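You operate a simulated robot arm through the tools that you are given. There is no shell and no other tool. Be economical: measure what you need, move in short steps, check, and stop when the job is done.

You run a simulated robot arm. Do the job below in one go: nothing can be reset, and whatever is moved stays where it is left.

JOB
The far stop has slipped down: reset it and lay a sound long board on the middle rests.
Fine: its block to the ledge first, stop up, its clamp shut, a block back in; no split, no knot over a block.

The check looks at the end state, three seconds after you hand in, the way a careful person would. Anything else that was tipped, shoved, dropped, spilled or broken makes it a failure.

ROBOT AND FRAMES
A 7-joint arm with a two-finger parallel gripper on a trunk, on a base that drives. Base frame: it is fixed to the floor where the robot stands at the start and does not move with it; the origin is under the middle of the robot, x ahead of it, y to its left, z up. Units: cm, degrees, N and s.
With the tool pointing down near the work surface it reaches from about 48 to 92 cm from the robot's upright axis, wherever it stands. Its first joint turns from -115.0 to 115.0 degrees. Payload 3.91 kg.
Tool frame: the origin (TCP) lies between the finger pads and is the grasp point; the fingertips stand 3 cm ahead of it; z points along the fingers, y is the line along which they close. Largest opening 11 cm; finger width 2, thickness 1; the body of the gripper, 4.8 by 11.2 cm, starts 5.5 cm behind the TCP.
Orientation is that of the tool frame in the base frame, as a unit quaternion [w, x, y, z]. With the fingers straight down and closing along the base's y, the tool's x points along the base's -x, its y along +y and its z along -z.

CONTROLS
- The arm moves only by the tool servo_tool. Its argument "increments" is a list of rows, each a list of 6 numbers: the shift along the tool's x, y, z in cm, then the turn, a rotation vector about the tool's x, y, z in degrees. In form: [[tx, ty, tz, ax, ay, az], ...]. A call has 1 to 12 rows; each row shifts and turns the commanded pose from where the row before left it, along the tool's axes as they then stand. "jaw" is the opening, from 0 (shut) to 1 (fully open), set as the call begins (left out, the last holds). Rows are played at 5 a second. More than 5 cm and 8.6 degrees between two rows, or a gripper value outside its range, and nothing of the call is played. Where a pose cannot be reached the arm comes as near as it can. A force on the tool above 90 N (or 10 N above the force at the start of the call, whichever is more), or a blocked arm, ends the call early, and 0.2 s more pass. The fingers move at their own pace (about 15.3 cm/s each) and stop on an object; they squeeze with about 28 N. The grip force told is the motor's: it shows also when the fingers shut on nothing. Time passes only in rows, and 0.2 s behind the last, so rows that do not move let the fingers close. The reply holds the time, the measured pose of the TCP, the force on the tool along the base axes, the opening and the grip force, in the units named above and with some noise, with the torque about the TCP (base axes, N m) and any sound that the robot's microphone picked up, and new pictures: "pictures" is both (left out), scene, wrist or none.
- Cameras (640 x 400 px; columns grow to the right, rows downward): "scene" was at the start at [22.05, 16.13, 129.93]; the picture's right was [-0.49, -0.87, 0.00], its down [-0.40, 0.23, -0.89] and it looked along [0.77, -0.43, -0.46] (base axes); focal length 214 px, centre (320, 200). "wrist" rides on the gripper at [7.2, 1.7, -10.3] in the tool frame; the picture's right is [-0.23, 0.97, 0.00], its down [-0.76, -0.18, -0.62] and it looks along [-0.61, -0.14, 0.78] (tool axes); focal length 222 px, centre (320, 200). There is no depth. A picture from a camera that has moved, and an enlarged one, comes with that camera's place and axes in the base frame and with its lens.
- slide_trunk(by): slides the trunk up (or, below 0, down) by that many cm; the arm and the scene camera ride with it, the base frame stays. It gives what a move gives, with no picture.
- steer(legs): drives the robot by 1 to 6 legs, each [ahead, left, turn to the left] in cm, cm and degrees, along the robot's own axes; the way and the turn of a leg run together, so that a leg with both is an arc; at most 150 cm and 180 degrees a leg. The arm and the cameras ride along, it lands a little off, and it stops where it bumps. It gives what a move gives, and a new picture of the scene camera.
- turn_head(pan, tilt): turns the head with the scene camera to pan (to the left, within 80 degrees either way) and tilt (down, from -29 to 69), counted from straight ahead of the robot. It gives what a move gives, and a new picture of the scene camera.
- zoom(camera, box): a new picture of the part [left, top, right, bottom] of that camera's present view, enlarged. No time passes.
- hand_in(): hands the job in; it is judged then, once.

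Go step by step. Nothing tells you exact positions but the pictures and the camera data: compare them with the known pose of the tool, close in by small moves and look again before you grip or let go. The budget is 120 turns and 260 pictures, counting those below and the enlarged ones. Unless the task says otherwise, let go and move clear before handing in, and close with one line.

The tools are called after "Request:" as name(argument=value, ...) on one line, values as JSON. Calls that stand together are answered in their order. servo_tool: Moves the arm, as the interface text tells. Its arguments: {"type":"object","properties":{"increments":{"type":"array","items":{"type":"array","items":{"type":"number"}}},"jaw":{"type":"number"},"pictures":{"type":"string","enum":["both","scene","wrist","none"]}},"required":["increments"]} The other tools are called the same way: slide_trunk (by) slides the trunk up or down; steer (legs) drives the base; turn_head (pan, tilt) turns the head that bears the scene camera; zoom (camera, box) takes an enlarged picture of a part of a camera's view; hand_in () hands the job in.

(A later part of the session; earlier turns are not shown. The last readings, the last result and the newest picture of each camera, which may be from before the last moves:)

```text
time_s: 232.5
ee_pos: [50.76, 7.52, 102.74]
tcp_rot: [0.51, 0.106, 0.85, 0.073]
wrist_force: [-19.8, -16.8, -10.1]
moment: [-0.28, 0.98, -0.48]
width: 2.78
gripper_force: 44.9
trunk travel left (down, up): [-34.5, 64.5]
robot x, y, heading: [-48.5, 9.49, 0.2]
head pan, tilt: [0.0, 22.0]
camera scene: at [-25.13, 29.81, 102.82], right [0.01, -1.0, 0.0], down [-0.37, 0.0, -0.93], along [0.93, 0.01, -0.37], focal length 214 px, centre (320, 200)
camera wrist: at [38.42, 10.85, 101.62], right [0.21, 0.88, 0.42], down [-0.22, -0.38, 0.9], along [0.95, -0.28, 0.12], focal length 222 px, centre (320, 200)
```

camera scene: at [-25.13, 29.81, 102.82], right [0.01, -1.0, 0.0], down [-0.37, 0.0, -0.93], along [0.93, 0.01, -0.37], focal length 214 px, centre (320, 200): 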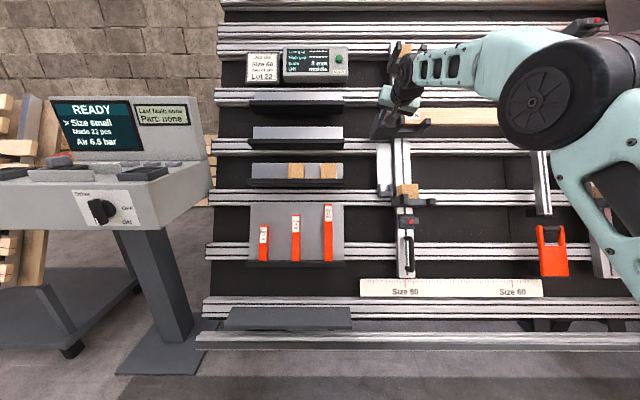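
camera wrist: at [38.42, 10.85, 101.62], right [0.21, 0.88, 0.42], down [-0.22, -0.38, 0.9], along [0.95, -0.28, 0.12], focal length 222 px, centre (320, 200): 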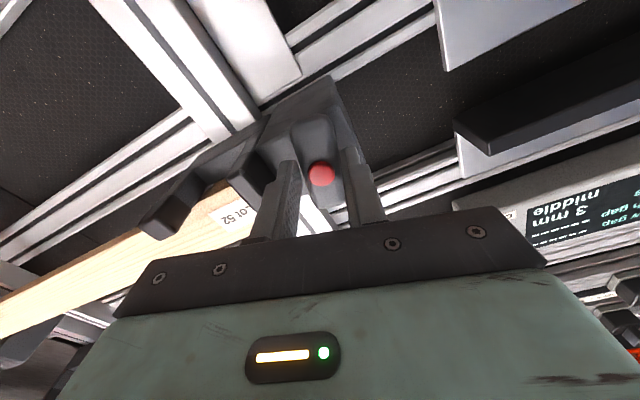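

The lever is at 15° from upright and the stop's weight (about 18 N) is on the arm. I'll raise 0.3 cm along the slope and measure in the picture.

Request:
zoom(camera="scene", box=[370, 90, 450, 140])

Request:
servo_tool(increments=[[-0.14, 0.04, 0, 0, 0, 0], [-0.15, 0.04, 0, 0, 0, 0], [0, 0, 0, 0, 0, 0], [0, 0, 0, 0, 0, 0]], pictures="none")

Request:
zoom(camera="scene", box=[370, 90, 450, 140])

```text
8.00 times, centred on (410, 115) of scene
camera zoom: at [-25.13, 29.81, 102.82], right [0.01, -1.0, 0.0], down [-0.37, 0.0, -0.93], along [0.93, 0.01, -0.37], focal length 1716 px, centre (-400, 880)
```

zoom: 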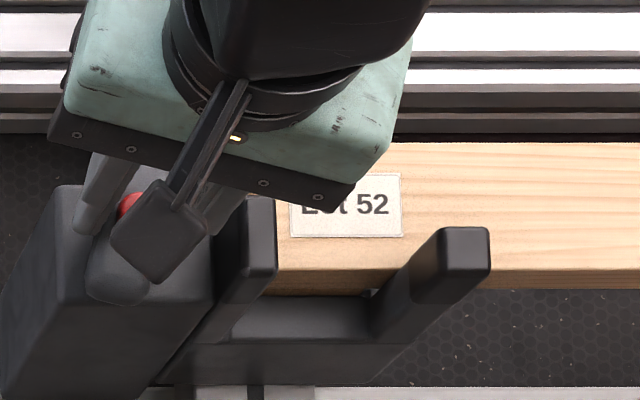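

```text
time_s: 233.5
ee_pos: [50.73, 7.45, 102.71]
tcp_rot: [0.508, 0.106, 0.852, 0.074]
wrist_force: [-28.9, -22.5, -21.1]
moment: [-0.47, 0.67, -0.72]
width: 2.77
gripper_force: 45.1
trunk travel left (down, up): [-34.5, 64.5]
robot x, y, heading: [-48.38, 9.14, 0.5]
head pan, tilt: [0.0, 22.0]
```

```text
8.00 times, centred on (410, 115) of scene
camera zoom: at [-25.13, 29.79, 102.82], right [0.01, -1.0, 0.0], down [-0.37, 0.0, -0.93], along [0.93, 0.01, -0.37], focal length 1716 px, centre (-400, 880)
```

zoom: 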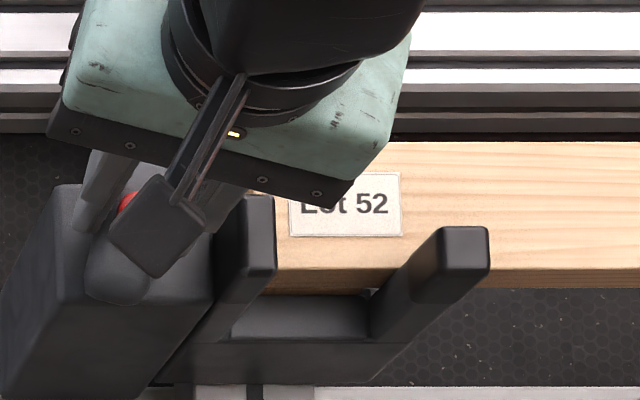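

It's not free yet. I'll relieve the tension, then turn the last 15° to fully open.

Request:
servo_tool(increments=[[0.21, -0.37, 0, 0, 0, 0], [0, 0, 0, 0, 0, -7.5], [0, 0, 0, 0, 0, -7.5], [0, 0, 0, 0, 0, 0], [0, 0, 0, 0, 0, 0]], pictures="none")

Request:
zoom(camera="scene", box=[370, 90, 450, 140])

```text
time_s: 234.7
ee_pos: [50.74, 7.37, 102.62]
tcp_rot: [0.517, -0.006, 0.856, 0.007]
wrist_force: [7.5, -9.2, -7.9]
moment: [-0.02, 0.69, -0.46]
width: 2.76
gripper_force: 45.2
trunk travel left (down, up): [-34.5, 64.5]
robot x, y, heading: [-48.33, 9.03, 0.5]
head pan, tilt: [0.0, 22.0]
```

```text
8.00 times, centred on (410, 115) of scene
camera zoom: at [-25.03, 29.85, 102.8], right [0.01, -1.0, 0.0], down [-0.38, 0.0, -0.93], along [0.93, 0.01, -0.38], focal length 1716 px, centre (-400, 880)
```

zoom: 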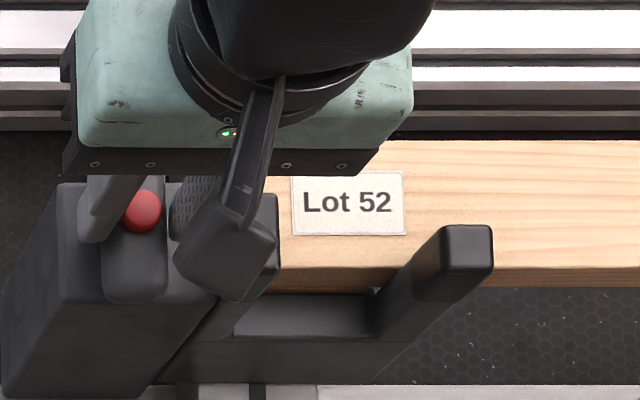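

Fully open now, with only a few newtons of load. I'll raise it in small steps while watching the board end relative to the rail.

Request:
servo_tool(increments=[[-0.2, 0, 0, 0, 0, 0], [-0.2, 0, 0, 0, 0, 0], [0, 0, 0, 0, 0, 0], [0, 0, 0, 0, 0, 0]], pictures="none")

Request:
zoom(camera="scene", box=[370, 90, 450, 140])

```text
time_s: 235.7
ee_pos: [50.89, 7.41, 102.87]
tcp_rot: [0.514, -0.007, 0.858, 0.008]
wrist_force: [-23.4, -5.1, -23.0]
moment: [-0.07, 0.86, -0.42]
width: 2.78
gripper_force: 45.0
trunk travel left (down, up): [-34.5, 64.5]
robot x, y, heading: [-48.38, 9.13, 0.4]
head pan, tilt: [0.0, 22.0]
```

```text
8.00 times, centred on (410, 115) of scene
camera zoom: at [-25.11, 29.86, 102.8], right [0.01, -1.0, 0.0], down [-0.37, 0.0, -0.93], along [0.93, 0.01, -0.37], focal length 1716 px, centre (-400, 880)
```

zoom: 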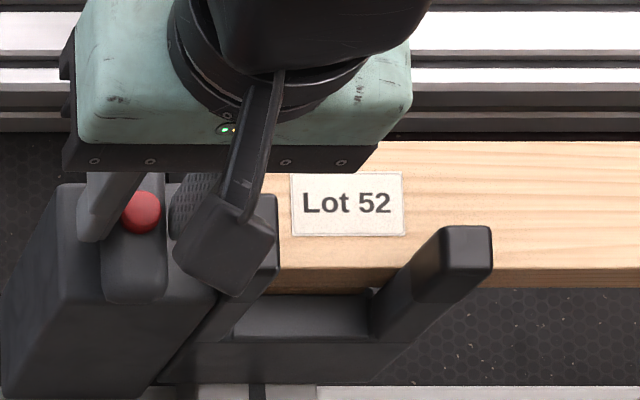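

No motion yet at 31 N. I'll add another 0.3 cm of pull.

Request:
servo_tool(increments=[[-0.15, 0, 0, 0, 0, 0], [-0.15, 0, 0, 0, 0, 0], [0, 0, 0, 0, 0, 0], [0, 0, 0, 0, 0, 0]], pictures="none")

Request:
zoom(camera="scene", box=[370, 90, 450, 140])

```text
time_s: 236.7
ee_pos: [51.03, 7.43, 103.05]
tcp_rot: [0.513, -0.006, 0.858, 0.007]
wrist_force: [-20.0, -2.4, -24.7]
moment: [0.0, 0.93, -0.3]
width: 2.77
gripper_force: 44.9
trunk travel left (down, up): [-34.5, 64.5]
robot x, y, heading: [-48.26, 9.06, 0.4]
head pan, tilt: [0.0, 22.0]
```

```text
8.00 times, centred on (410, 115) of scene
camera zoom: at [-25.06, 29.87, 102.8], right [0.01, -1.0, 0.0], down [-0.38, 0.0, -0.93], along [0.93, 0.01, -0.38], focal length 1716 px, centre (-400, 880)
```

zoom: 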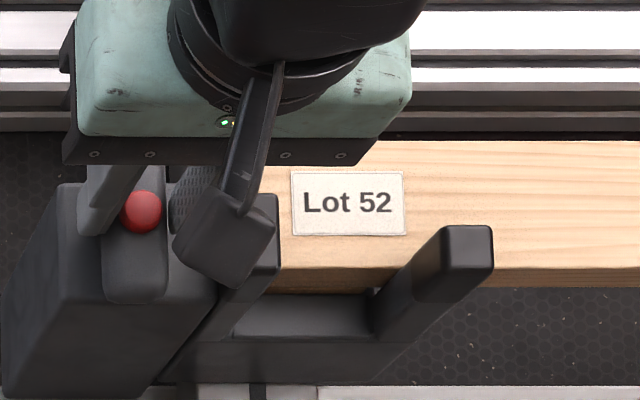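

The fingers slipped on the lever rather than the stop moving, so the clamp isn't quite free. I'll relieve, turn a few degrees further, and try again.

Request:
servo_tool(increments=[[0.5, 0, 0, 0, 0, 0], [0, 0, 0, 0, 0, -4], [0, 0, 0, 0, 0, -4], [0, 0, 0, 0, 0, 0]], pictures="none")

Request:
servo_tool(increments=[[-0.2, 0, 0, 0, 0, 0], [-0.15, 0, 0, 0, 0, 0], [0, 0, 0, 0, 0, 0]], pictures="wrist")

Request:
zoom(camera="scene", box=[370, 90, 450, 140])

```text
time_s: 237.7
ee_pos: [51.0, 7.45, 103.04]
tcp_rot: [0.517, -0.065, 0.853, -0.029]
wrist_force: [6.4, -1.5, -6.1]
moment: [1.09, -0.96, -0.92]
width: 3.07
gripper_force: 44.5
trunk travel left (down, up): [-34.5, 64.5]
robot x, y, heading: [-48.21, 9.16, 0.4]
head pan, tilt: [0.0, 22.0]
```

```text
time_s: 238.5
ee_pos: [50.98, 7.42, 103.05]
tcp_rot: [0.515, -0.065, 0.854, -0.029]
wrist_force: [-11.6, -5.3, -8.7]
moment: [0.69, 0.08, -0.82]
width: 3.01
gripper_force: 45.1
trunk travel left (down, up): [-34.5, 64.5]
robot x, y, heading: [-48.17, 8.77, 0.4]
head pan, tilt: [0.0, 22.0]
camera wrist: at [38.34, 7.9, 101.32], right [0.02, 1.0, 0.08], down [-0.18, -0.08, 0.98], along [0.98, -0.04, 0.18], focal length 222 px, centre (320, 200)
```

wrist: 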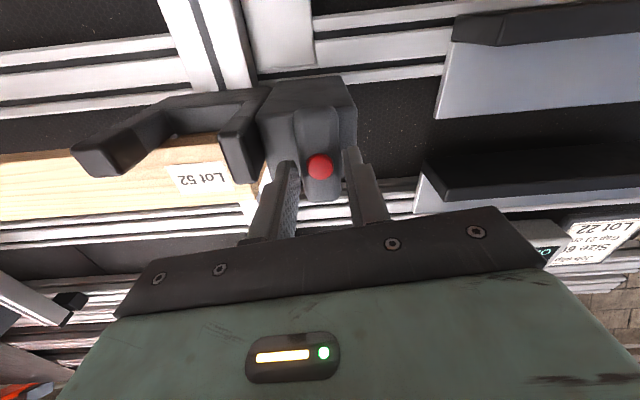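

```text
8.00 times, centred on (410, 115) of scene
camera zoom: at [-25.12, 29.85, 102.81], right [0.01, -1.0, 0.0], down [-0.37, 0.0, -0.93], along [0.93, 0.01, -0.37], focal length 1716 px, centre (-400, 880)
```

zoom: 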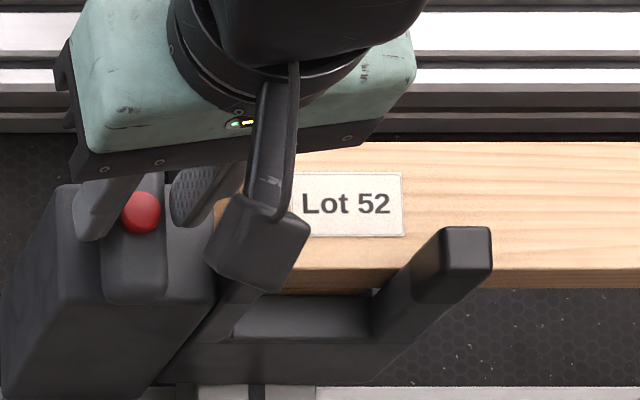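

The lever is at its end stop, so it is open, yet with the block loaded the stop doesn't slide with what the fingers can hold by friction. I'll let go of the lever and instead push up under the clamp box with closed fingers, in small force-checked steps.

Request:
servo_tool(increments=[[0.2, 0, 0, 0, 0, 4], [0, 0, 0, 0, 0, 4], [0, 0, 0, 0, 0, 0]], pictures="none")

Request:
servo_tool(increments=[[0, 0, 0, 0, 0, 0], [0, 0, -3, 0, 0, 0], [0, 0, -3, 0, 0, 0], [2.3, 0, 0, 0, 0, 0], [2.4, 0, 0, 0, 0, 0], [0, 0, 0, 0, 0, 0]], jaw=0.42, pictures="none")

Request:
servo_tool(increments=[[0, 0, 0, 0, 0, 0], [0, 0, 0, 0, 0, 0], [0, 0, 2, 0, 0, 0], [0, 0, 2, 0, 0, 0], [0, 0, 0, 0, 0, 0]], jaw=0, pictures="wrist")

```text
time_s: 239.3
ee_pos: [50.84, 7.41, 103.09]
tcp_rot: [0.517, -0.005, 0.856, 0.006]
wrist_force: [2.3, -4.9, -3.0]
moment: [-0.15, -1.33, -0.42]
width: 2.77
gripper_force: 45.3
trunk travel left (down, up): [-34.5, 64.5]
robot x, y, heading: [-47.94, 8.81, 0.2]
head pan, tilt: [0.0, 22.0]
```

```text
time_s: 240.7
ee_pos: [43.38, 7.31, 101.74]
tcp_rot: [0.517, -0.006, 0.856, 0.007]
wrist_force: [1.3, -0.1, -0.2]
moment: [0.02, 0.0, 0.0]
width: 4.62
gripper_force: 0.0
trunk travel left (down, up): [-34.5, 64.5]
robot x, y, heading: [-48.52, 9.14, 0.0]
head pan, tilt: [0.0, 22.0]
```

```text
time_s: 241.9
ee_pos: [46.92, 7.43, 99.69]
tcp_rot: [0.516, -0.006, 0.856, 0.007]
wrist_force: [-0.5, 0.5, 0.5]
moment: [0.05, 0.01, 0.01]
width: 0.0
gripper_force: 27.6
trunk travel left (down, up): [-34.5, 64.5]
robot x, y, heading: [-48.62, 9.31, 0.2]
head pan, tilt: [0.0, 22.0]
camera wrist: at [34.38, 8.89, 98.15], right [0.09, 0.97, 0.21], down [-0.19, -0.19, 0.96], along [0.98, -0.12, 0.17], focal length 222 px, centre (320, 200)
```

wrist: 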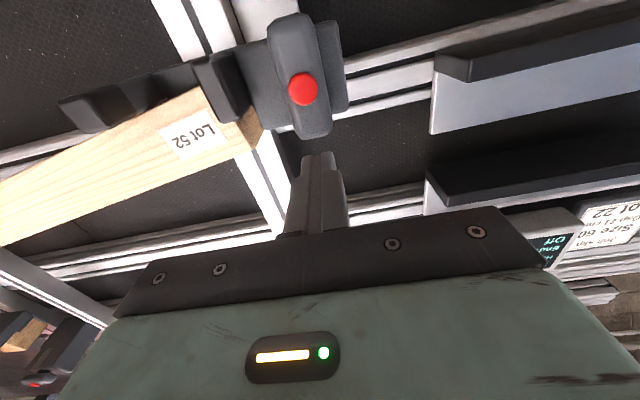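

When I let go, the stop slid back down with its load. I need to see the state of the board.

Request:
zoom(camera="scene", box=[340, 60, 640, 250])

Request:
zoom(camera="scene", box=[360, 110, 460, 190])

```text
2.11 times, centred on (490, 155) of scene
camera zoom: at [-25.1, 29.88, 102.81], right [0.01, -1.0, 0.0], down [-0.37, 0.0, -0.93], along [0.93, 0.01, -0.37], focal length 452 px, centre (-38, 295)
```

zoom: 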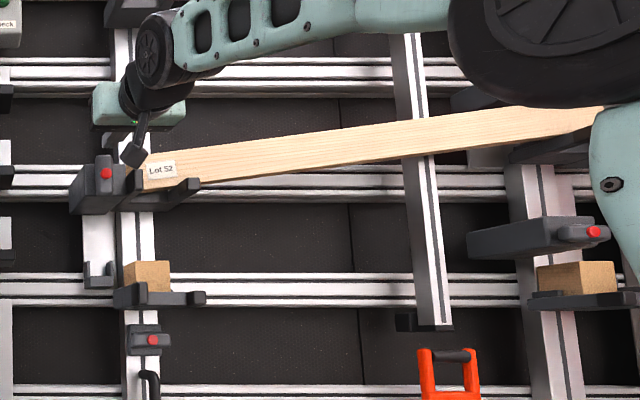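

```text
5.00 times, centred on (410, 150) of scene
camera zoom: at [-25.1, 29.88, 102.81], right [0.01, -1.0, 0.0], down [-0.37, 0.0, -0.93], along [0.93, 0.01, -0.37], focal length 1072 px, centre (-130, 450)
```

zoom: 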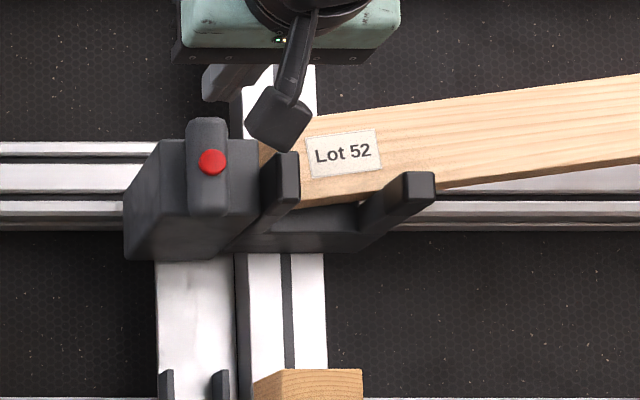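

Everything is still in place: the board has just tilted with its left end down on the stop, and the block is behind it. I'll regrip the upright lever now and lift the loaded stop back up.

Request:
servo_tool(increments=[[0, 0, -2, 0, 0, 0], [0, 0, -2, 0, 0, 0], [2.3, 0, 0, 0, 0, 0], [2.3, 0.1, 0, 0, 0, 0], [0, 0, 0, 0, 0, 0]], jaw=0.42, pictures="wrist")

Request:
zoom(camera="wrist", box=[180, 40, 460, 200])

```text
time_s: 243.1
ee_pos: [41.32, 7.32, 97.59]
tcp_rot: [0.517, -0.006, 0.856, 0.008]
wrist_force: [0.3, -0.1, 0.4]
moment: [0.01, -0.01, -0.02]
width: 4.61
gripper_force: 0.1
trunk travel left (down, up): [-34.5, 64.5]
robot x, y, heading: [-48.15, 9.18, 0.6]
head pan, tilt: [0.0, 22.0]
camera wrist: at [28.71, 8.93, 95.95], right [0.09, 0.97, 0.21], down [-0.19, -0.19, 0.96], along [0.98, -0.13, 0.17], focal length 222 px, centre (320, 200)
```

wrist: 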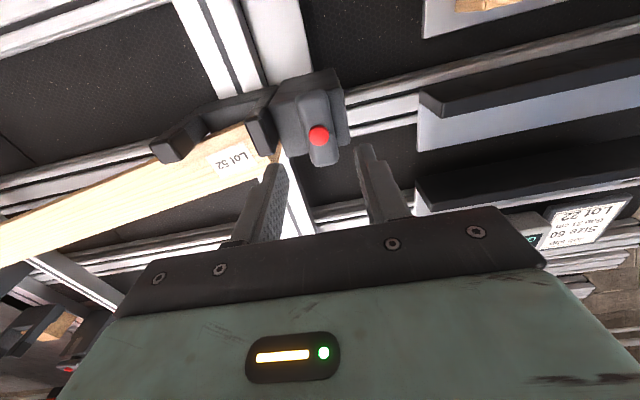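

```text
2.29 times, centred on (320, 120) of wrist
camera zoom: at [28.71, 8.93, 95.95], right [0.09, 0.97, 0.21], down [-0.19, -0.19, 0.96], along [0.98, -0.13, 0.17], focal length 508 px, centre (320, 383)
```

zoom: 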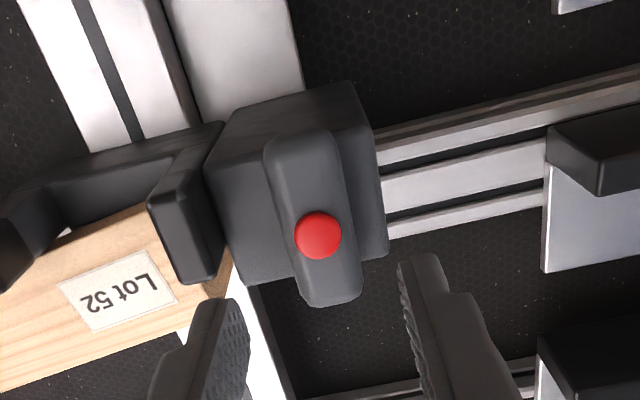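

I'll approach, grip, and lift the first 8.5 cm.

Request:
servo_tool(increments=[[0, 0.2, 2, 0, 0, 0], [0, 0, 2, 0, 0, 0], [0, 0, 2.2, 0, 0, 0], [0, 0, 0, 0, 0, 0]], pictures="none")

Request:
servo_tool(increments=[[0, 0, 0, 0, 0, 0], [0, 0, 0, 0, 0, 0], [0, 0, 0, 0, 0, 0]], jaw=0, pictures="none")

Request:
servo_tool(increments=[[-0.5, 0, 0, 0, 0, 0], [-0.5, 0, 0, 0, 0, 0], [-0.5, 0, 0, 0, 0, 0], [-0.5, 0, 0, 0, 0, 0], [0, 0, 0, 0, 0, 0]], pictures="wrist")

```text
time_s: 244.1
ee_pos: [46.59, 7.81, 94.76]
tcp_rot: [0.517, -0.006, 0.856, 0.007]
wrist_force: [-0.3, 0.0, -0.4]
moment: [0.01, 0.0, -0.01]
width: 4.65
gripper_force: 0.0
trunk travel left (down, up): [-34.5, 64.5]
robot x, y, heading: [-48.22, 9.0, 0.3]
head pan, tilt: [0.0, 22.0]
```

```text
time_s: 244.9
ee_pos: [46.7, 7.39, 94.75]
tcp_rot: [0.517, -0.007, 0.856, 0.007]
wrist_force: [1.7, -19.3, 1.1]
moment: [-0.41, 0.13, -0.9]
width: 2.78
gripper_force: 45.7
trunk travel left (down, up): [-34.5, 64.5]
robot x, y, heading: [-48.73, 9.13, 0.2]
head pan, tilt: [0.0, 22.0]
```

```text
time_s: 246.1
ee_pos: [47.52, 7.39, 96.33]
tcp_rot: [0.515, -0.004, 0.857, 0.005]
wrist_force: [-13.1, -24.7, -4.8]
moment: [-0.35, 1.45, -0.87]
width: 2.77
gripper_force: 45.0
trunk travel left (down, up): [-34.5, 64.5]
robot x, y, heading: [-47.87, 9.24, 0.6]
head pan, tilt: [0.0, 22.0]
camera wrist: at [35.08, 9.01, 94.8], right [0.09, 0.97, 0.21], down [-0.19, -0.19, 0.96], along [0.98, -0.13, 0.17], focal length 222 px, centre (320, 200)
```

wrist: 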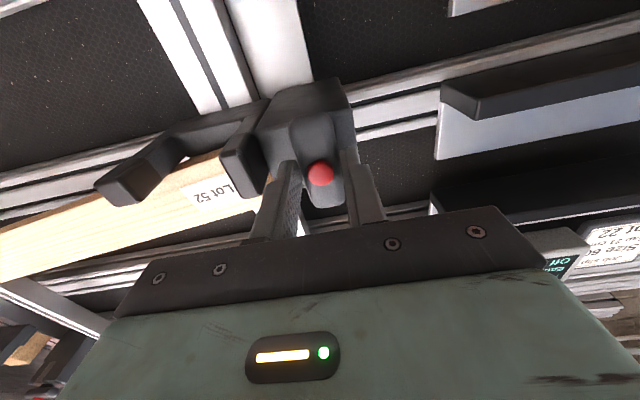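

It lifts with about 10 N. I'll relieve the sideways push and raise the remaining 7.35 cm (9.35 in total, allowing for 0.2 cm of lag).

Request:
servo_tool(increments=[[-0.9, -0.35, 0, 0, 0, 0], [-0.9, 0, 0, 0, 0, 0], [-0.9, 0, 0, 0, 0, 0], [-0.9, 0, 0, 0, 0, 0], [-0.9, 0, 0, 0, 0, 0], [-0.9, 0, 0, 0, 0, 0], [-0.9, 0, 0, 0, 0, 0], [-0.7, 0, 0, 0, 0, 0], [-0.35, 0, 0, 0, 0, 0], [0, 0, 0, 0, 0, 0], [0, 0, 0, 0, 0, 0]], pictures="none")

Request:
zoom(camera="scene", box=[370, 90, 450, 140])

Request:
zoom(camera="scene", box=[340, 60, 640, 250])

```text
time_s: 248.5
ee_pos: [51.02, 7.41, 102.73]
tcp_rot: [0.514, -0.006, 0.858, 0.008]
wrist_force: [-26.2, -7.5, -18.7]
moment: [-0.15, 0.81, -0.46]
width: 2.79
gripper_force: 45.0
trunk travel left (down, up): [-34.5, 64.5]
robot x, y, heading: [-48.25, 9.19, 0.1]
head pan, tilt: [0.0, 22.0]
```

```text
8.00 times, centred on (410, 115) of scene
camera zoom: at [-25.14, 29.85, 102.81], right [0.01, -1.0, 0.0], down [-0.37, 0.0, -0.93], along [0.93, 0.01, -0.37], focal length 1716 px, centre (-400, 880)
```

zoom: 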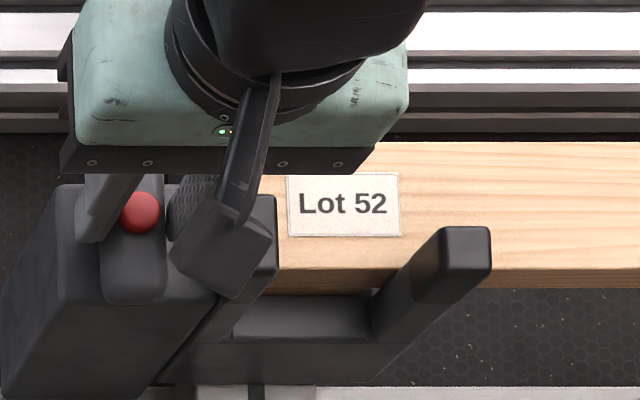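

```text
2.11 times, centred on (490, 155) of scene
camera zoom: at [-25.14, 29.85, 102.81], right [0.01, -1.0, 0.0], down [-0.37, 0.0, -0.93], along [0.93, 0.01, -0.37], focal length 452 px, centre (-38, 295)
```

zoom: 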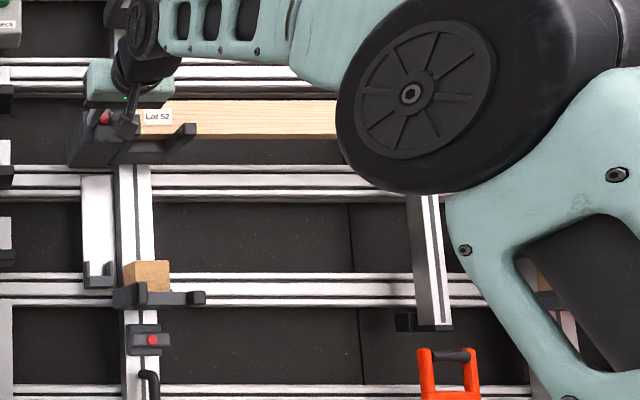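

The stop comes to exactly the same height and then stands firm at 29 N, so that is its upper end of travel. It is fully up. I'll shut the clamp here, keeping light upward tension.

Request:
servo_tool(increments=[[0.2, 0, 0, 0, 0, 0], [0, 0, 0, 0, 0, 7.5], [0, 0, 0, 0, 0, 7.5], [0, 0, 0, 0, 0, 7.5], [0, 0, 0, 0, 0, 7.5], [0, 0, 0, 0, 0, 7.5], [0, 0, 0, 0, 0, 7.5], [0, 0, 0, 0, 0, 7.5], [0, 0, 0, 0, 0, 7.5], [0, 0, 0, 0, 0, 7.5], [0, 0, 0, 0, 0, 7.5], [0, 0, 0, 0, 0, 7.5]], pictures="none")

Request:
servo_tool(increments=[[0, 0, 0, 0, 0, 7.5], [0, 0, 0, 0, 0, 1], [0, 0, 0, 0, 0, 0]], pictures="wrist")

Request:
servo_tool(increments=[[0, -0.4, 0, 0, 0, 0], [0, 0, 0, 0, 0, 0]], pictures="none")

Request:
zoom(camera="scene", box=[370, 90, 450, 140])

```text
time_s: 251.1
ee_pos: [50.89, 7.37, 102.72]
tcp_rot: [0.383, 0.56, 0.647, 0.347]
wrist_force: [4.6, -1.4, -5.6]
moment: [-0.05, -0.11, -0.29]
width: 2.75
gripper_force: 45.2
trunk travel left (down, up): [-34.5, 64.5]
robot x, y, heading: [-48.05, 8.89, 0.4]
head pan, tilt: [0.0, 22.0]
```

```text
time_s: 251.9
ee_pos: [50.9, 7.37, 102.82]
tcp_rot: [0.357, 0.606, 0.605, 0.373]
wrist_force: [4.9, 0.3, -2.5]
moment: [-1.15, 0.22, 0.17]
width: 2.76
gripper_force: 45.2
trunk travel left (down, up): [-34.5, 64.5]
robot x, y, heading: [-48.21, 9.24, 0.5]
head pan, tilt: [0.0, 22.0]
camera wrist: at [42.59, 14.48, 109.15], right [0.46, -0.24, 0.86], down [-0.63, -0.77, 0.12], along [0.63, -0.59, -0.5], focal length 222 px, centre (320, 200)
```

wrist: 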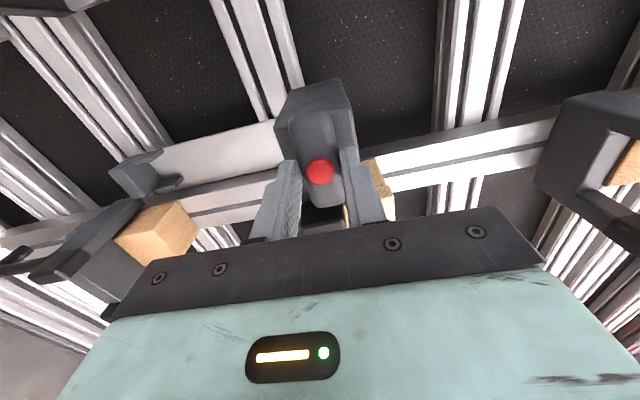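

```text
time_s: 252.5
ee_pos: [51.04, 7.41, 102.65]
tcp_rot: [0.358, 0.605, 0.604, 0.376]
wrist_force: [40.4, 2.9, 15.5]
moment: [-0.56, -0.37, 0.62]
width: 2.77
gripper_force: 44.5
trunk travel left (down, up): [-34.5, 64.5]
robot x, y, heading: [-48.18, 9.14, 0.4]
head pan, tilt: [0.0, 22.0]
```

```text
8.00 times, centred on (410, 115) of scene
camera zoom: at [-24.97, 29.9, 102.81], right [0.01, -1.0, 0.0], down [-0.38, 0.0, -0.93], along [0.93, 0.01, -0.38], focal length 1716 px, centre (-400, 880)
```

zoom: 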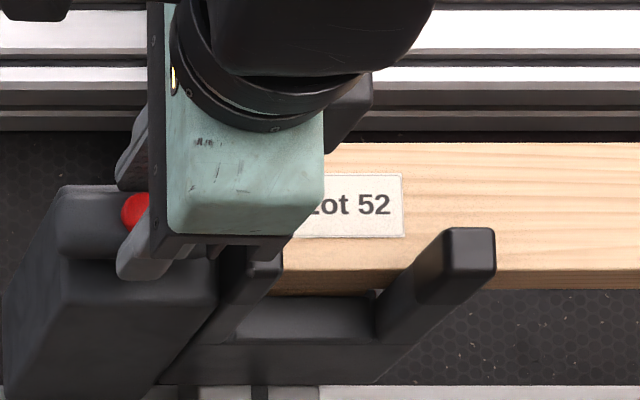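

The clamp holds against a 32 N push. I'll relax, release and back out, then measure again.

Request:
servo_tool(increments=[[0, 0.4, 0, 0, 0, -1], [0, 0, 0, 0, 0, 0], [0, 0, 0, 0, 0, 0]], pictures="none")

Request:
servo_tool(increments=[[0, 0, 0, 0, 0, 0], [0, 0, 0, 0, 0, 0], [0, 0, -2, 0, 0, 0], [0, 0, -4, 0, 0, 0], [0, 0, -4, 0, 0, 0], [0, 0, -4, 0, 0, 0], [0, 0, 0, 0, 0, 0]], jaw=0.42, pictures="none")

Request:
steer(legs=[[-6, 0, 0], [0, -36, 0]])

Request:
zoom(camera="scene", box=[230, 70, 330, 150])

Request:
zoom(camera="scene", box=[430, 70, 530, 150])

```text
time_s: 253.3
ee_pos: [50.99, 7.45, 102.76]
tcp_rot: [0.36, 0.601, 0.609, 0.37]
wrist_force: [10.0, -0.9, 5.8]
moment: [0.45, 0.03, 0.6]
width: 2.75
gripper_force: 45.2
trunk travel left (down, up): [-34.5, 64.5]
robot x, y, heading: [-48.08, 8.96, 0.2]
head pan, tilt: [0.0, 22.0]
```

```text
time_s: 254.9
ee_pos: [38.59, 7.17, 109.33]
tcp_rot: [0.359, 0.602, 0.61, 0.371]
wrist_force: [-0.1, -0.5, -0.4]
moment: [0.02, 0.03, 0.01]
width: 4.62
gripper_force: 0.2
trunk travel left (down, up): [-34.5, 64.5]
robot x, y, heading: [-48.43, 8.97, 0.2]
head pan, tilt: [0.0, 22.0]
```

```text
time_s: 257.8
ee_pos: [32.86, -28.72, 109.26]
tcp_rot: [0.36, 0.6, 0.611, 0.371]
wrist_force: [-0.5, -0.1, 0.8]
moment: [-0.01, -0.02, 0.0]
width: 4.61
gripper_force: 0.0
trunk travel left (down, up): [-34.5, 64.5]
robot x, y, heading: [-53.75, -26.75, 0.8]
head pan, tilt: [0.0, 22.0]
camera scene: at [-30.93, -6.04, 102.81], right [0.01, -1.0, 0.0], down [-0.37, 0.0, -0.93], along [0.93, 0.01, -0.37], focal length 214 px, centre (320, 200)
```

scene: 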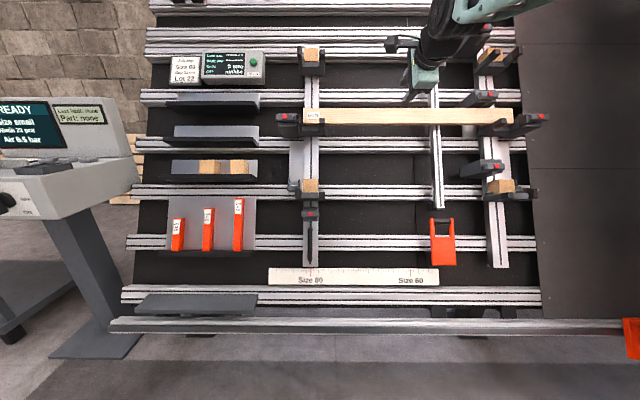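

```text
5.00 times, centred on (280, 110) of scene
camera zoom: at [-30.93, -6.04, 102.81], right [0.01, -1.0, 0.0], down [-0.37, 0.0, -0.93], along [0.93, 0.01, -0.37], focal length 1072 px, centre (520, 650)
```

zoom: 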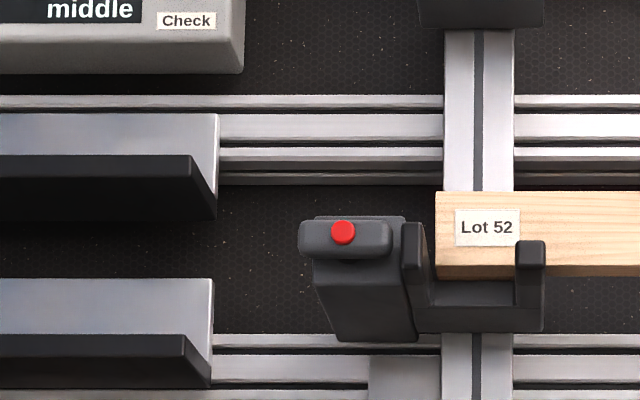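

```text
5.00 times, centred on (480, 110) of scene
camera zoom: at [-30.93, -6.04, 102.81], right [0.01, -1.0, 0.0], down [-0.37, 0.0, -0.93], along [0.93, 0.01, -0.37], focal length 1072 px, centre (-480, 650)
```

zoom: 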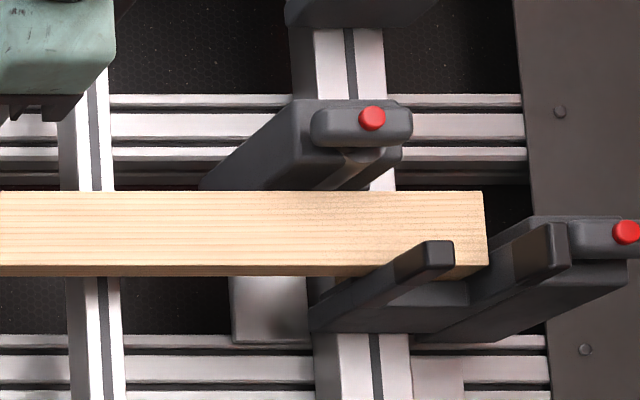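

The board is now level: its left and right ends match to about a pixel. I'll run the Check once more to confirm.

Request:
slide_trunk(by=24)

Request:
steer(legs=[[0, 52.4, -0.6], [24, 0, 0]])

Request:
servo_tool(increments=[[0, 0, 0, 0, 0, 0], [0, 0, 0, 0, 0, 0]], jaw=0, pictures="none")

```text
time_s: 260.3
ee_pos: [32.9, -28.68, 133.35]
tcp_rot: [0.36, 0.6, 0.611, 0.371]
wrist_force: [0.4, 0.1, 0.2]
moment: [0.02, 0.03, 0.0]
width: 4.58
gripper_force: 0.0
trunk travel left (down, up): [-58.5, 40.5]
robot x, y, heading: [-54.04, -26.7, 0.6]
head pan, tilt: [0.0, 22.0]
```

```text
time_s: 264.7
ee_pos: [56.58, 24.12, 133.38]
tcp_rot: [0.361, 0.602, 0.609, 0.369]
wrist_force: [0.1, -0.2, -0.2]
moment: [0.04, -0.02, -0.02]
width: 4.6
gripper_force: 0.1
trunk travel left (down, up): [-58.5, 40.5]
robot x, y, heading: [-30.4, 26.65, 0.0]
head pan, tilt: [0.0, 22.0]
camera scene: at [-7.15, 46.99, 126.81], right [0.0, -1.0, 0.0], down [-0.37, 0.0, -0.93], along [0.93, 0.0, -0.37], focal length 214 px, centre (320, 200)
```

scene: 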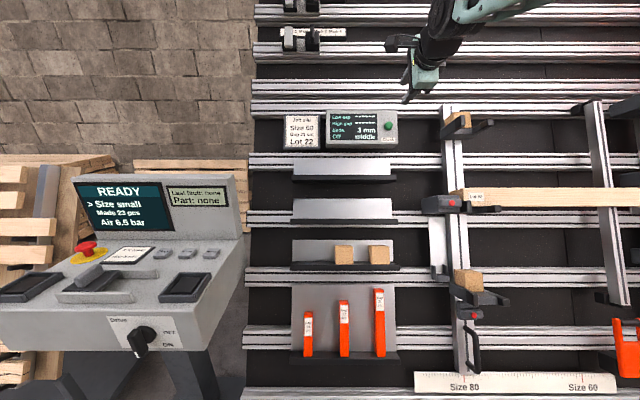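

```text
time_s: 265.3
ee_pos: [56.46, 24.1, 133.45]
tcp_rot: [0.36, 0.602, 0.609, 0.37]
wrist_force: [0.4, 0.2, -0.6]
moment: [0.03, 0.03, 0.0]
width: 0.0
gripper_force: 28.1
trunk travel left (down, up): [-58.5, 40.5]
robot x, y, heading: [-30.36, 26.37, 0.0]
head pan, tilt: [0.0, 22.0]
```

Now align and press.

Request:
servo_tool(increments=[[-0.6, -0.7, 0, 0, 0, 0], [-0.55, -0.7, 0, 0, 0, 0], [0, 0, 4, 0, 0, 0], [0, 0, 4, 0, 0, 0], [0, 0, 4, 0, 0, 0], [0, 0, 3.5, 0, 0, 0], [0, 0, 1, 0, 0, 0], [0, 0, 0.6, 0, 0, 0], [0, 0, 0.6, 0, 0, 0], [0, 0, 0.5, 0, 0, 0], [0, 0, 0, 0, 0, 0]], pictures="none")

Request:
zoom(camera="scene", box=[300, 90, 420, 160])

```text
time_s: 267.7
ee_pos: [71.45, 23.22, 124.27]
tcp_rot: [0.362, 0.6, 0.609, 0.372]
wrist_force: [-53.1, -1.7, 12.6]
moment: [-0.05, 0.48, -0.32]
width: 0.0
gripper_force: 28.0
trunk travel left (down, up): [-58.5, 40.5]
robot x, y, heading: [-30.13, 26.31, 0.1]
head pan, tilt: [0.0, 22.0]
```

```text
5.33 times, centred on (360, 125) of scene
camera zoom: at [-7.56, 46.98, 126.9], right [0.0, -1.0, 0.0], down [-0.37, 0.0, -0.93], along [0.93, 0.0, -0.37], focal length 1144 px, centre (107, 600)
```

zoom: 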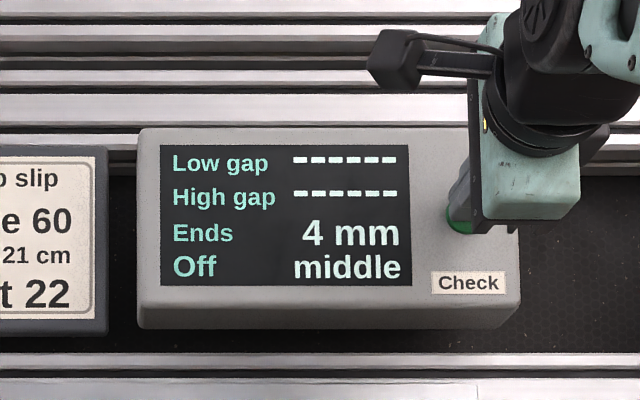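

The reading went to 4 mm after the board had crept about 1.4 mm left, so "Ends" is the lengthwise offset. The board must go about 4 mm to the right. I'll go back to the board's middle and regrip it.

Request:
servo_tool(increments=[[0, 0, -2, 0, 0, 0], [0, 0, -4, 0, 0, 0], [0, 0, -4, 0, 0, 0], [0, 0, -4, 0, 0, 0], [0, 0, 0, 0, 0, 0]], pictures="none")

Request:
steer(legs=[[-22, 0, 0], [0, -62.2, 0], [8, 0, 0]])

Request:
slide_trunk(by=-24)

Request:
servo_tool(increments=[[0, 0, 0, 0, 0, 0]], jaw=0.68)

```text
time_s: 268.9
ee_pos: [59.6, 23.1, 130.19]
tcp_rot: [0.361, 0.602, 0.609, 0.369]
wrist_force: [0.1, -0.4, -0.8]
moment: [0.01, 0.01, 0.02]
width: 0.0
gripper_force: 27.9
trunk travel left (down, up): [-58.5, 40.5]
robot x, y, heading: [-30.51, 25.99, 0.3]
head pan, tilt: [0.0, 22.0]
```

```text
time_s: 274.4
ee_pos: [45.94, -39.54, 130.23]
tcp_rot: [0.36, 0.602, 0.609, 0.37]
wrist_force: [0.3, -0.7, 0.1]
moment: [0.01, 0.02, -0.03]
width: 0.0
gripper_force: 27.9
trunk travel left (down, up): [-58.5, 40.5]
robot x, y, heading: [-44.21, -36.22, 0.1]
head pan, tilt: [0.0, 22.0]
camera scene: at [-20.92, -15.48, 126.81], right [0.0, -1.0, 0.0], down [-0.37, 0.0, -0.93], along [0.93, 0.0, -0.37], focal length 214 px, centre (320, 200)
```

scene: 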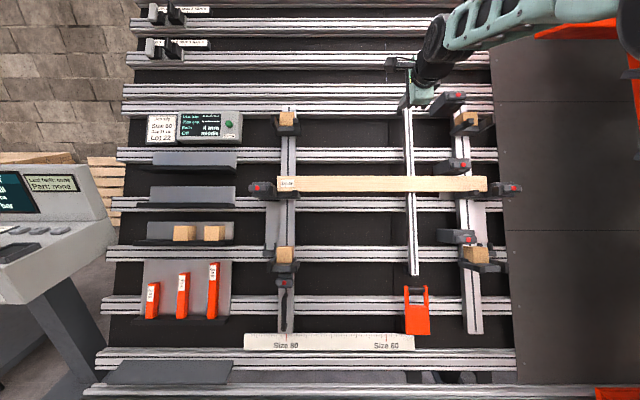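

```text
time_s: 276.9
ee_pos: [45.81, -39.46, 106.2]
tcp_rot: [0.361, 0.601, 0.609, 0.37]
wrist_force: [-0.5, 0.0, -0.9]
moment: [-0.02, -0.03, -0.01]
width: 0.0
gripper_force: 28.1
trunk travel left (down, up): [-34.5, 64.5]
robot x, y, heading: [-44.41, -36.45, 0.2]
head pan, tilt: [0.0, 22.0]
```

```text
time_s: 277.3
ee_pos: [45.9, -39.47, 106.21]
tcp_rot: [0.361, 0.602, 0.61, 0.369]
wrist_force: [-0.4, -0.4, -1.2]
moment: [-0.02, -0.05, 0.0]
width: 7.48
gripper_force: 0.0
trunk travel left (down, up): [-34.5, 64.5]
robot x, y, heading: [-44.61, -36.01, -0.0]
head pan, tilt: [0.0, 22.0]
camera scene: at [-20.92, -15.47, 102.81], right [0.0, -1.0, 0.0], down [-0.37, 0.0, -0.93], along [0.93, 0.0, -0.37], focal length 214 px, centre (320, 200)
camera wrist: at [37.39, -32.36, 112.52], right [0.46, -0.23, 0.86], down [-0.62, -0.77, 0.13], along [0.64, -0.59, -0.49], focal length 222 px, centre (320, 200)
```

scene: 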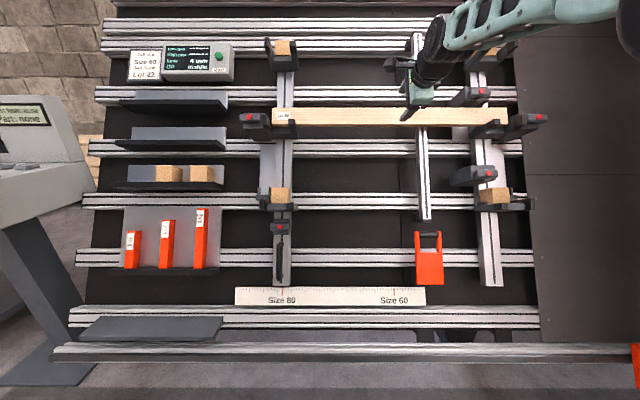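
wrist: 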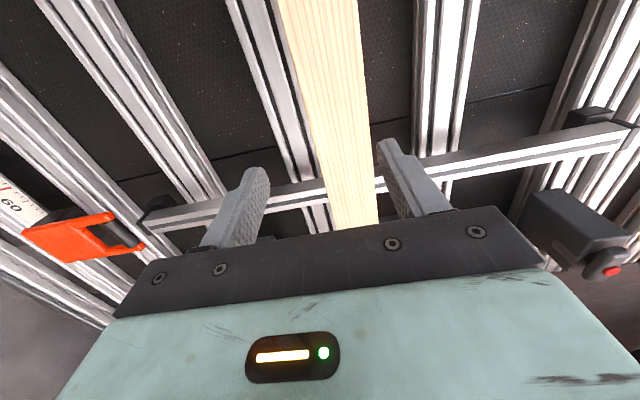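

I'll align 1.75 cm up-slope, go in 11 cm, and close on the board.

Request:
servo_tool(increments=[[0, 0.9, 0, 0, 0, 0], [0, 0.85, 0, 0, 0, 0], [0, 0, 3, 0, 0, 0], [0, 0, 3, 0, 0, 0], [0, 0, 2, 0, 0, 0], [0, 0, 0, 0, 0, 0]], pictures="wrist")

Request:
servo_tool(increments=[[0, 0, 1, 0, 0, 0], [0, 0, 1, 0, 0, 0], [0, 0, 0.8, 0, 0, 0], [0, 0, 0, 0, 0, 0]], pictures="wrist")

```text
time_s: 278.7
ee_pos: [53.77, -39.38, 104.03]
tcp_rot: [0.361, 0.602, 0.609, 0.37]
wrist_force: [0.0, -0.4, 0.6]
moment: [0.04, 0.03, -0.03]
width: 7.5
gripper_force: 0.0
trunk travel left (down, up): [-34.5, 64.5]
robot x, y, heading: [-44.06, -36.08, 0.4]
head pan, tilt: [0.0, 22.0]
camera wrist: at [45.3, -32.24, 110.35], right [0.46, -0.23, 0.86], down [-0.62, -0.77, 0.13], along [0.64, -0.59, -0.49], focal length 222 px, centre (320, 200)
```

wrist: 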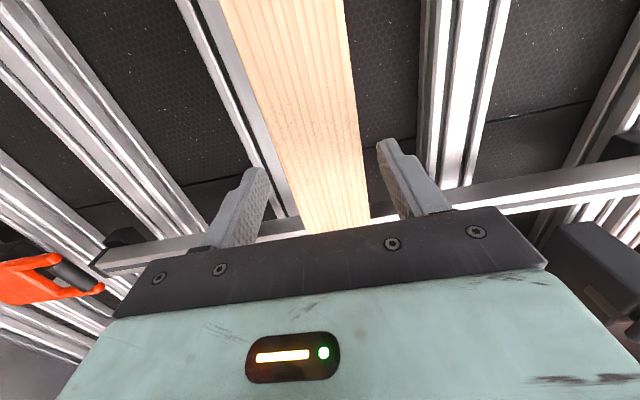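

```text
time_s: 279.7
ee_pos: [56.27, -39.32, 102.74]
tcp_rot: [0.36, 0.602, 0.609, 0.371]
wrist_force: [-0.8, 0.3, 0.2]
moment: [-0.01, -0.03, 0.0]
width: 7.46
gripper_force: 0.0
trunk travel left (down, up): [-34.5, 64.5]
robot x, y, heading: [-44.09, -36.09, 0.3]
head pan, tilt: [0.0, 22.0]
camera wrist: at [47.8, -32.15, 109.03], right [0.46, -0.23, 0.86], down [-0.62, -0.77, 0.13], along [0.64, -0.59, -0.49], focal length 222 px, centre (320, 200)
```

wrist: 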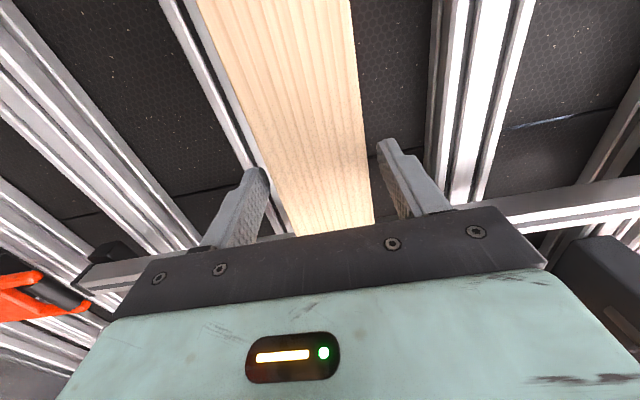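

The board is straddled. I'll close, slide 0.42 cm to the right, and read.

Request:
servo_tool(increments=[[0, 0, 0, 0, 0, 0], [0, 0, 0, 0, 0, 0], [0, 0, 0, 0, 0, 0]], jaw=0.3, pictures="none")

Request:
servo_tool(increments=[[-0.21, 0, 0, 0, 0, 0], [-0.21, 0, 0, 0, 0, 0], [0, 0, 0, 0, 0, 0], [0, 0, 0, 0, 0, 0]], pictures="none")

Request:
zoom(camera="scene", box=[225, 75, 325, 155])

```text
time_s: 280.5
ee_pos: [56.25, -39.27, 102.67]
tcp_rot: [0.36, 0.602, 0.609, 0.37]
wrist_force: [-0.5, 0.0, 0.0]
moment: [0.23, 0.1, -0.07]
width: 5.98
gripper_force: 27.7
trunk travel left (down, up): [-34.5, 64.5]
robot x, y, heading: [-44.24, -35.96, 0.5]
head pan, tilt: [0.0, 22.0]
```

```text
time_s: 281.5
ee_pos: [56.28, -39.54, 102.75]
tcp_rot: [0.36, 0.602, 0.61, 0.37]
wrist_force: [0.7, 1.6, -0.4]
moment: [0.17, 0.07, 0.54]
width: 5.99
gripper_force: 28.1
trunk travel left (down, up): [-34.5, 64.5]
robot x, y, heading: [-44.19, -36.08, 0.1]
head pan, tilt: [0.0, 22.0]
```

```text
5.00 times, centred on (275, 115) of scene
camera zoom: at [-20.91, -15.47, 102.81], right [0.0, -1.0, 0.0], down [-0.37, 0.0, -0.93], along [0.93, 0.0, -0.37], focal length 1072 px, centre (545, 625)
```

zoom: 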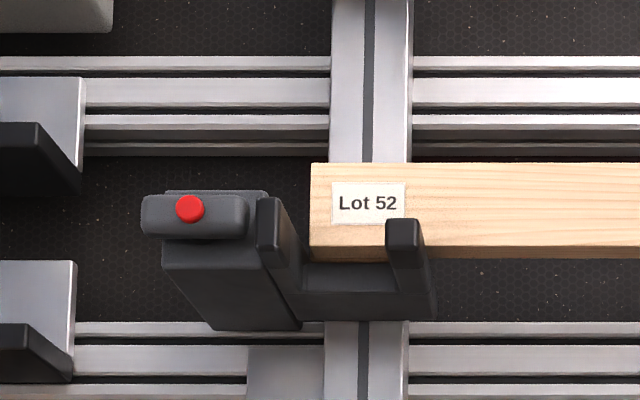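

It moved with only 1.6 N. I'll release, withdraw and go back to the Check panel.

Request:
servo_tool(increments=[[0, 0, 0, 0, 0, 0], [0, 0, 0, 0, 0, 0], [0, 0, -1, 0, 0, 0], [0, 0, -3, 0, 0, 0], [0, 0, -4, 0, 0, 0], [0, 0, -5, 0, 0, 0], [0, 0, 0, 0, 0, 0]], jaw=0.68, pictures="none")

Request:
slide_trunk(by=24)

Request:
steer(legs=[[0, 62.7, 0], [13, 0, 0]])

Request:
servo_tool(increments=[[0, 0, 0, 0, 0, 0], [0, 0, 0, 0, 0, 0]], jaw=0, pictures="none")

```text
time_s: 283.1
ee_pos: [44.74, -39.89, 108.84]
tcp_rot: [0.361, 0.602, 0.609, 0.37]
wrist_force: [0.3, -0.2, -0.1]
moment: [-0.03, 0.01, 0.0]
width: 7.49
gripper_force: 0.2
trunk travel left (down, up): [-34.5, 64.5]
robot x, y, heading: [-44.11, -36.12, 0.2]
head pan, tilt: [0.0, 22.0]
```

```text
time_s: 285.6
ee_pos: [44.77, -39.72, 132.9]
tcp_rot: [0.362, 0.601, 0.609, 0.37]
wrist_force: [-0.2, 0.3, 0.3]
moment: [-0.02, -0.02, -0.01]
width: 7.5
gripper_force: 0.1
trunk travel left (down, up): [-58.5, 40.5]
robot x, y, heading: [-44.49, -36.13, 0.4]
head pan, tilt: [0.0, 22.0]
```

```text
time_s: 290.0
ee_pos: [57.69, 23.02, 132.83]
tcp_rot: [0.36, 0.601, 0.61, 0.37]
wrist_force: [0.5, 0.3, 0.3]
moment: [-0.01, 0.01, 0.02]
width: 7.46
gripper_force: 0.1
trunk travel left (down, up): [-58.5, 40.5]
robot x, y, heading: [-31.31, 26.87, 0.1]
head pan, tilt: [0.0, 22.0]
camera scene: at [-8.17, 47.24, 126.81], right [0.01, -1.0, 0.0], down [-0.37, 0.0, -0.93], along [0.93, 0.01, -0.37], focal length 214 px, centre (320, 200)
```

scene: 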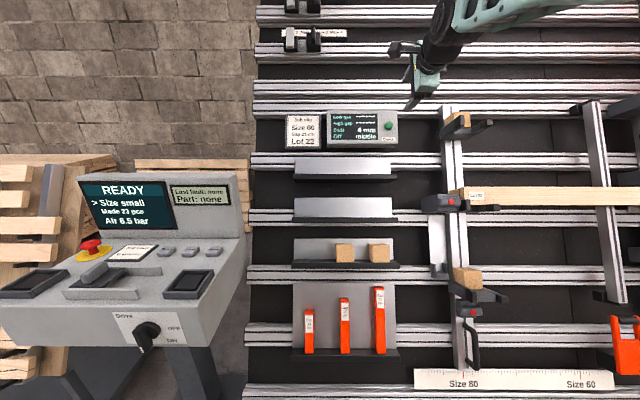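

```text
time_s: 290.6
ee_pos: [57.62, 22.93, 132.89]
tcp_rot: [0.36, 0.602, 0.609, 0.371]
wrist_force: [0.2, -0.4, -0.7]
moment: [-0.02, 0.01, -0.01]
width: 0.01
gripper_force: 28.6
trunk travel left (down, up): [-58.5, 40.5]
robot x, y, heading: [-31.56, 26.04, 0.4]
head pan, tilt: [0.0, 22.0]
```

Press the button again.

Request:
servo_tool(increments=[[0, -1.4, 0, 0, 0, 0], [0, 0, 4, 0, 0, 0], [0, 0, 4, 0, 0, 0], [0, 0, 4, 0, 0, 0], [0, 0, 2.2, 0, 0, 0], [0, 0, 1, 0, 0, 0], [0, 0, 0.6, 0, 0, 0], [0, 0, 0.6, 0, 0, 0], [0, 0, 0.5, 0, 0, 0], [0, 0, 0, 0, 0, 0]], pictures="none")

Request:
zoom(camera="scene", box=[300, 90, 420, 160])

```text
time_s: 292.8
ee_pos: [71.66, 23.36, 124.38]
tcp_rot: [0.361, 0.6, 0.609, 0.373]
wrist_force: [-45.4, -2.2, 9.4]
moment: [-0.03, 0.5, -0.3]
width: 0.02
gripper_force: 27.7
trunk travel left (down, up): [-58.5, 40.5]
robot x, y, heading: [-31.6, 26.37, 0.2]
head pan, tilt: [0.0, 22.0]
```

```text
5.33 times, centred on (360, 125) of scene
camera zoom: at [-8.53, 47.23, 126.89], right [0.01, -1.0, 0.0], down [-0.37, 0.0, -0.93], along [0.93, 0.01, -0.37], focal length 1144 px, centre (107, 600)
```

zoom: 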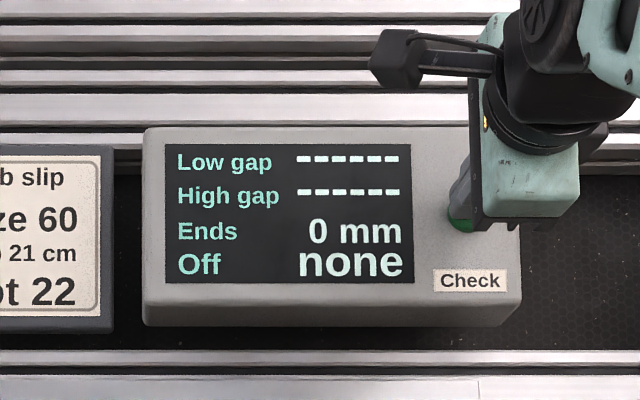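

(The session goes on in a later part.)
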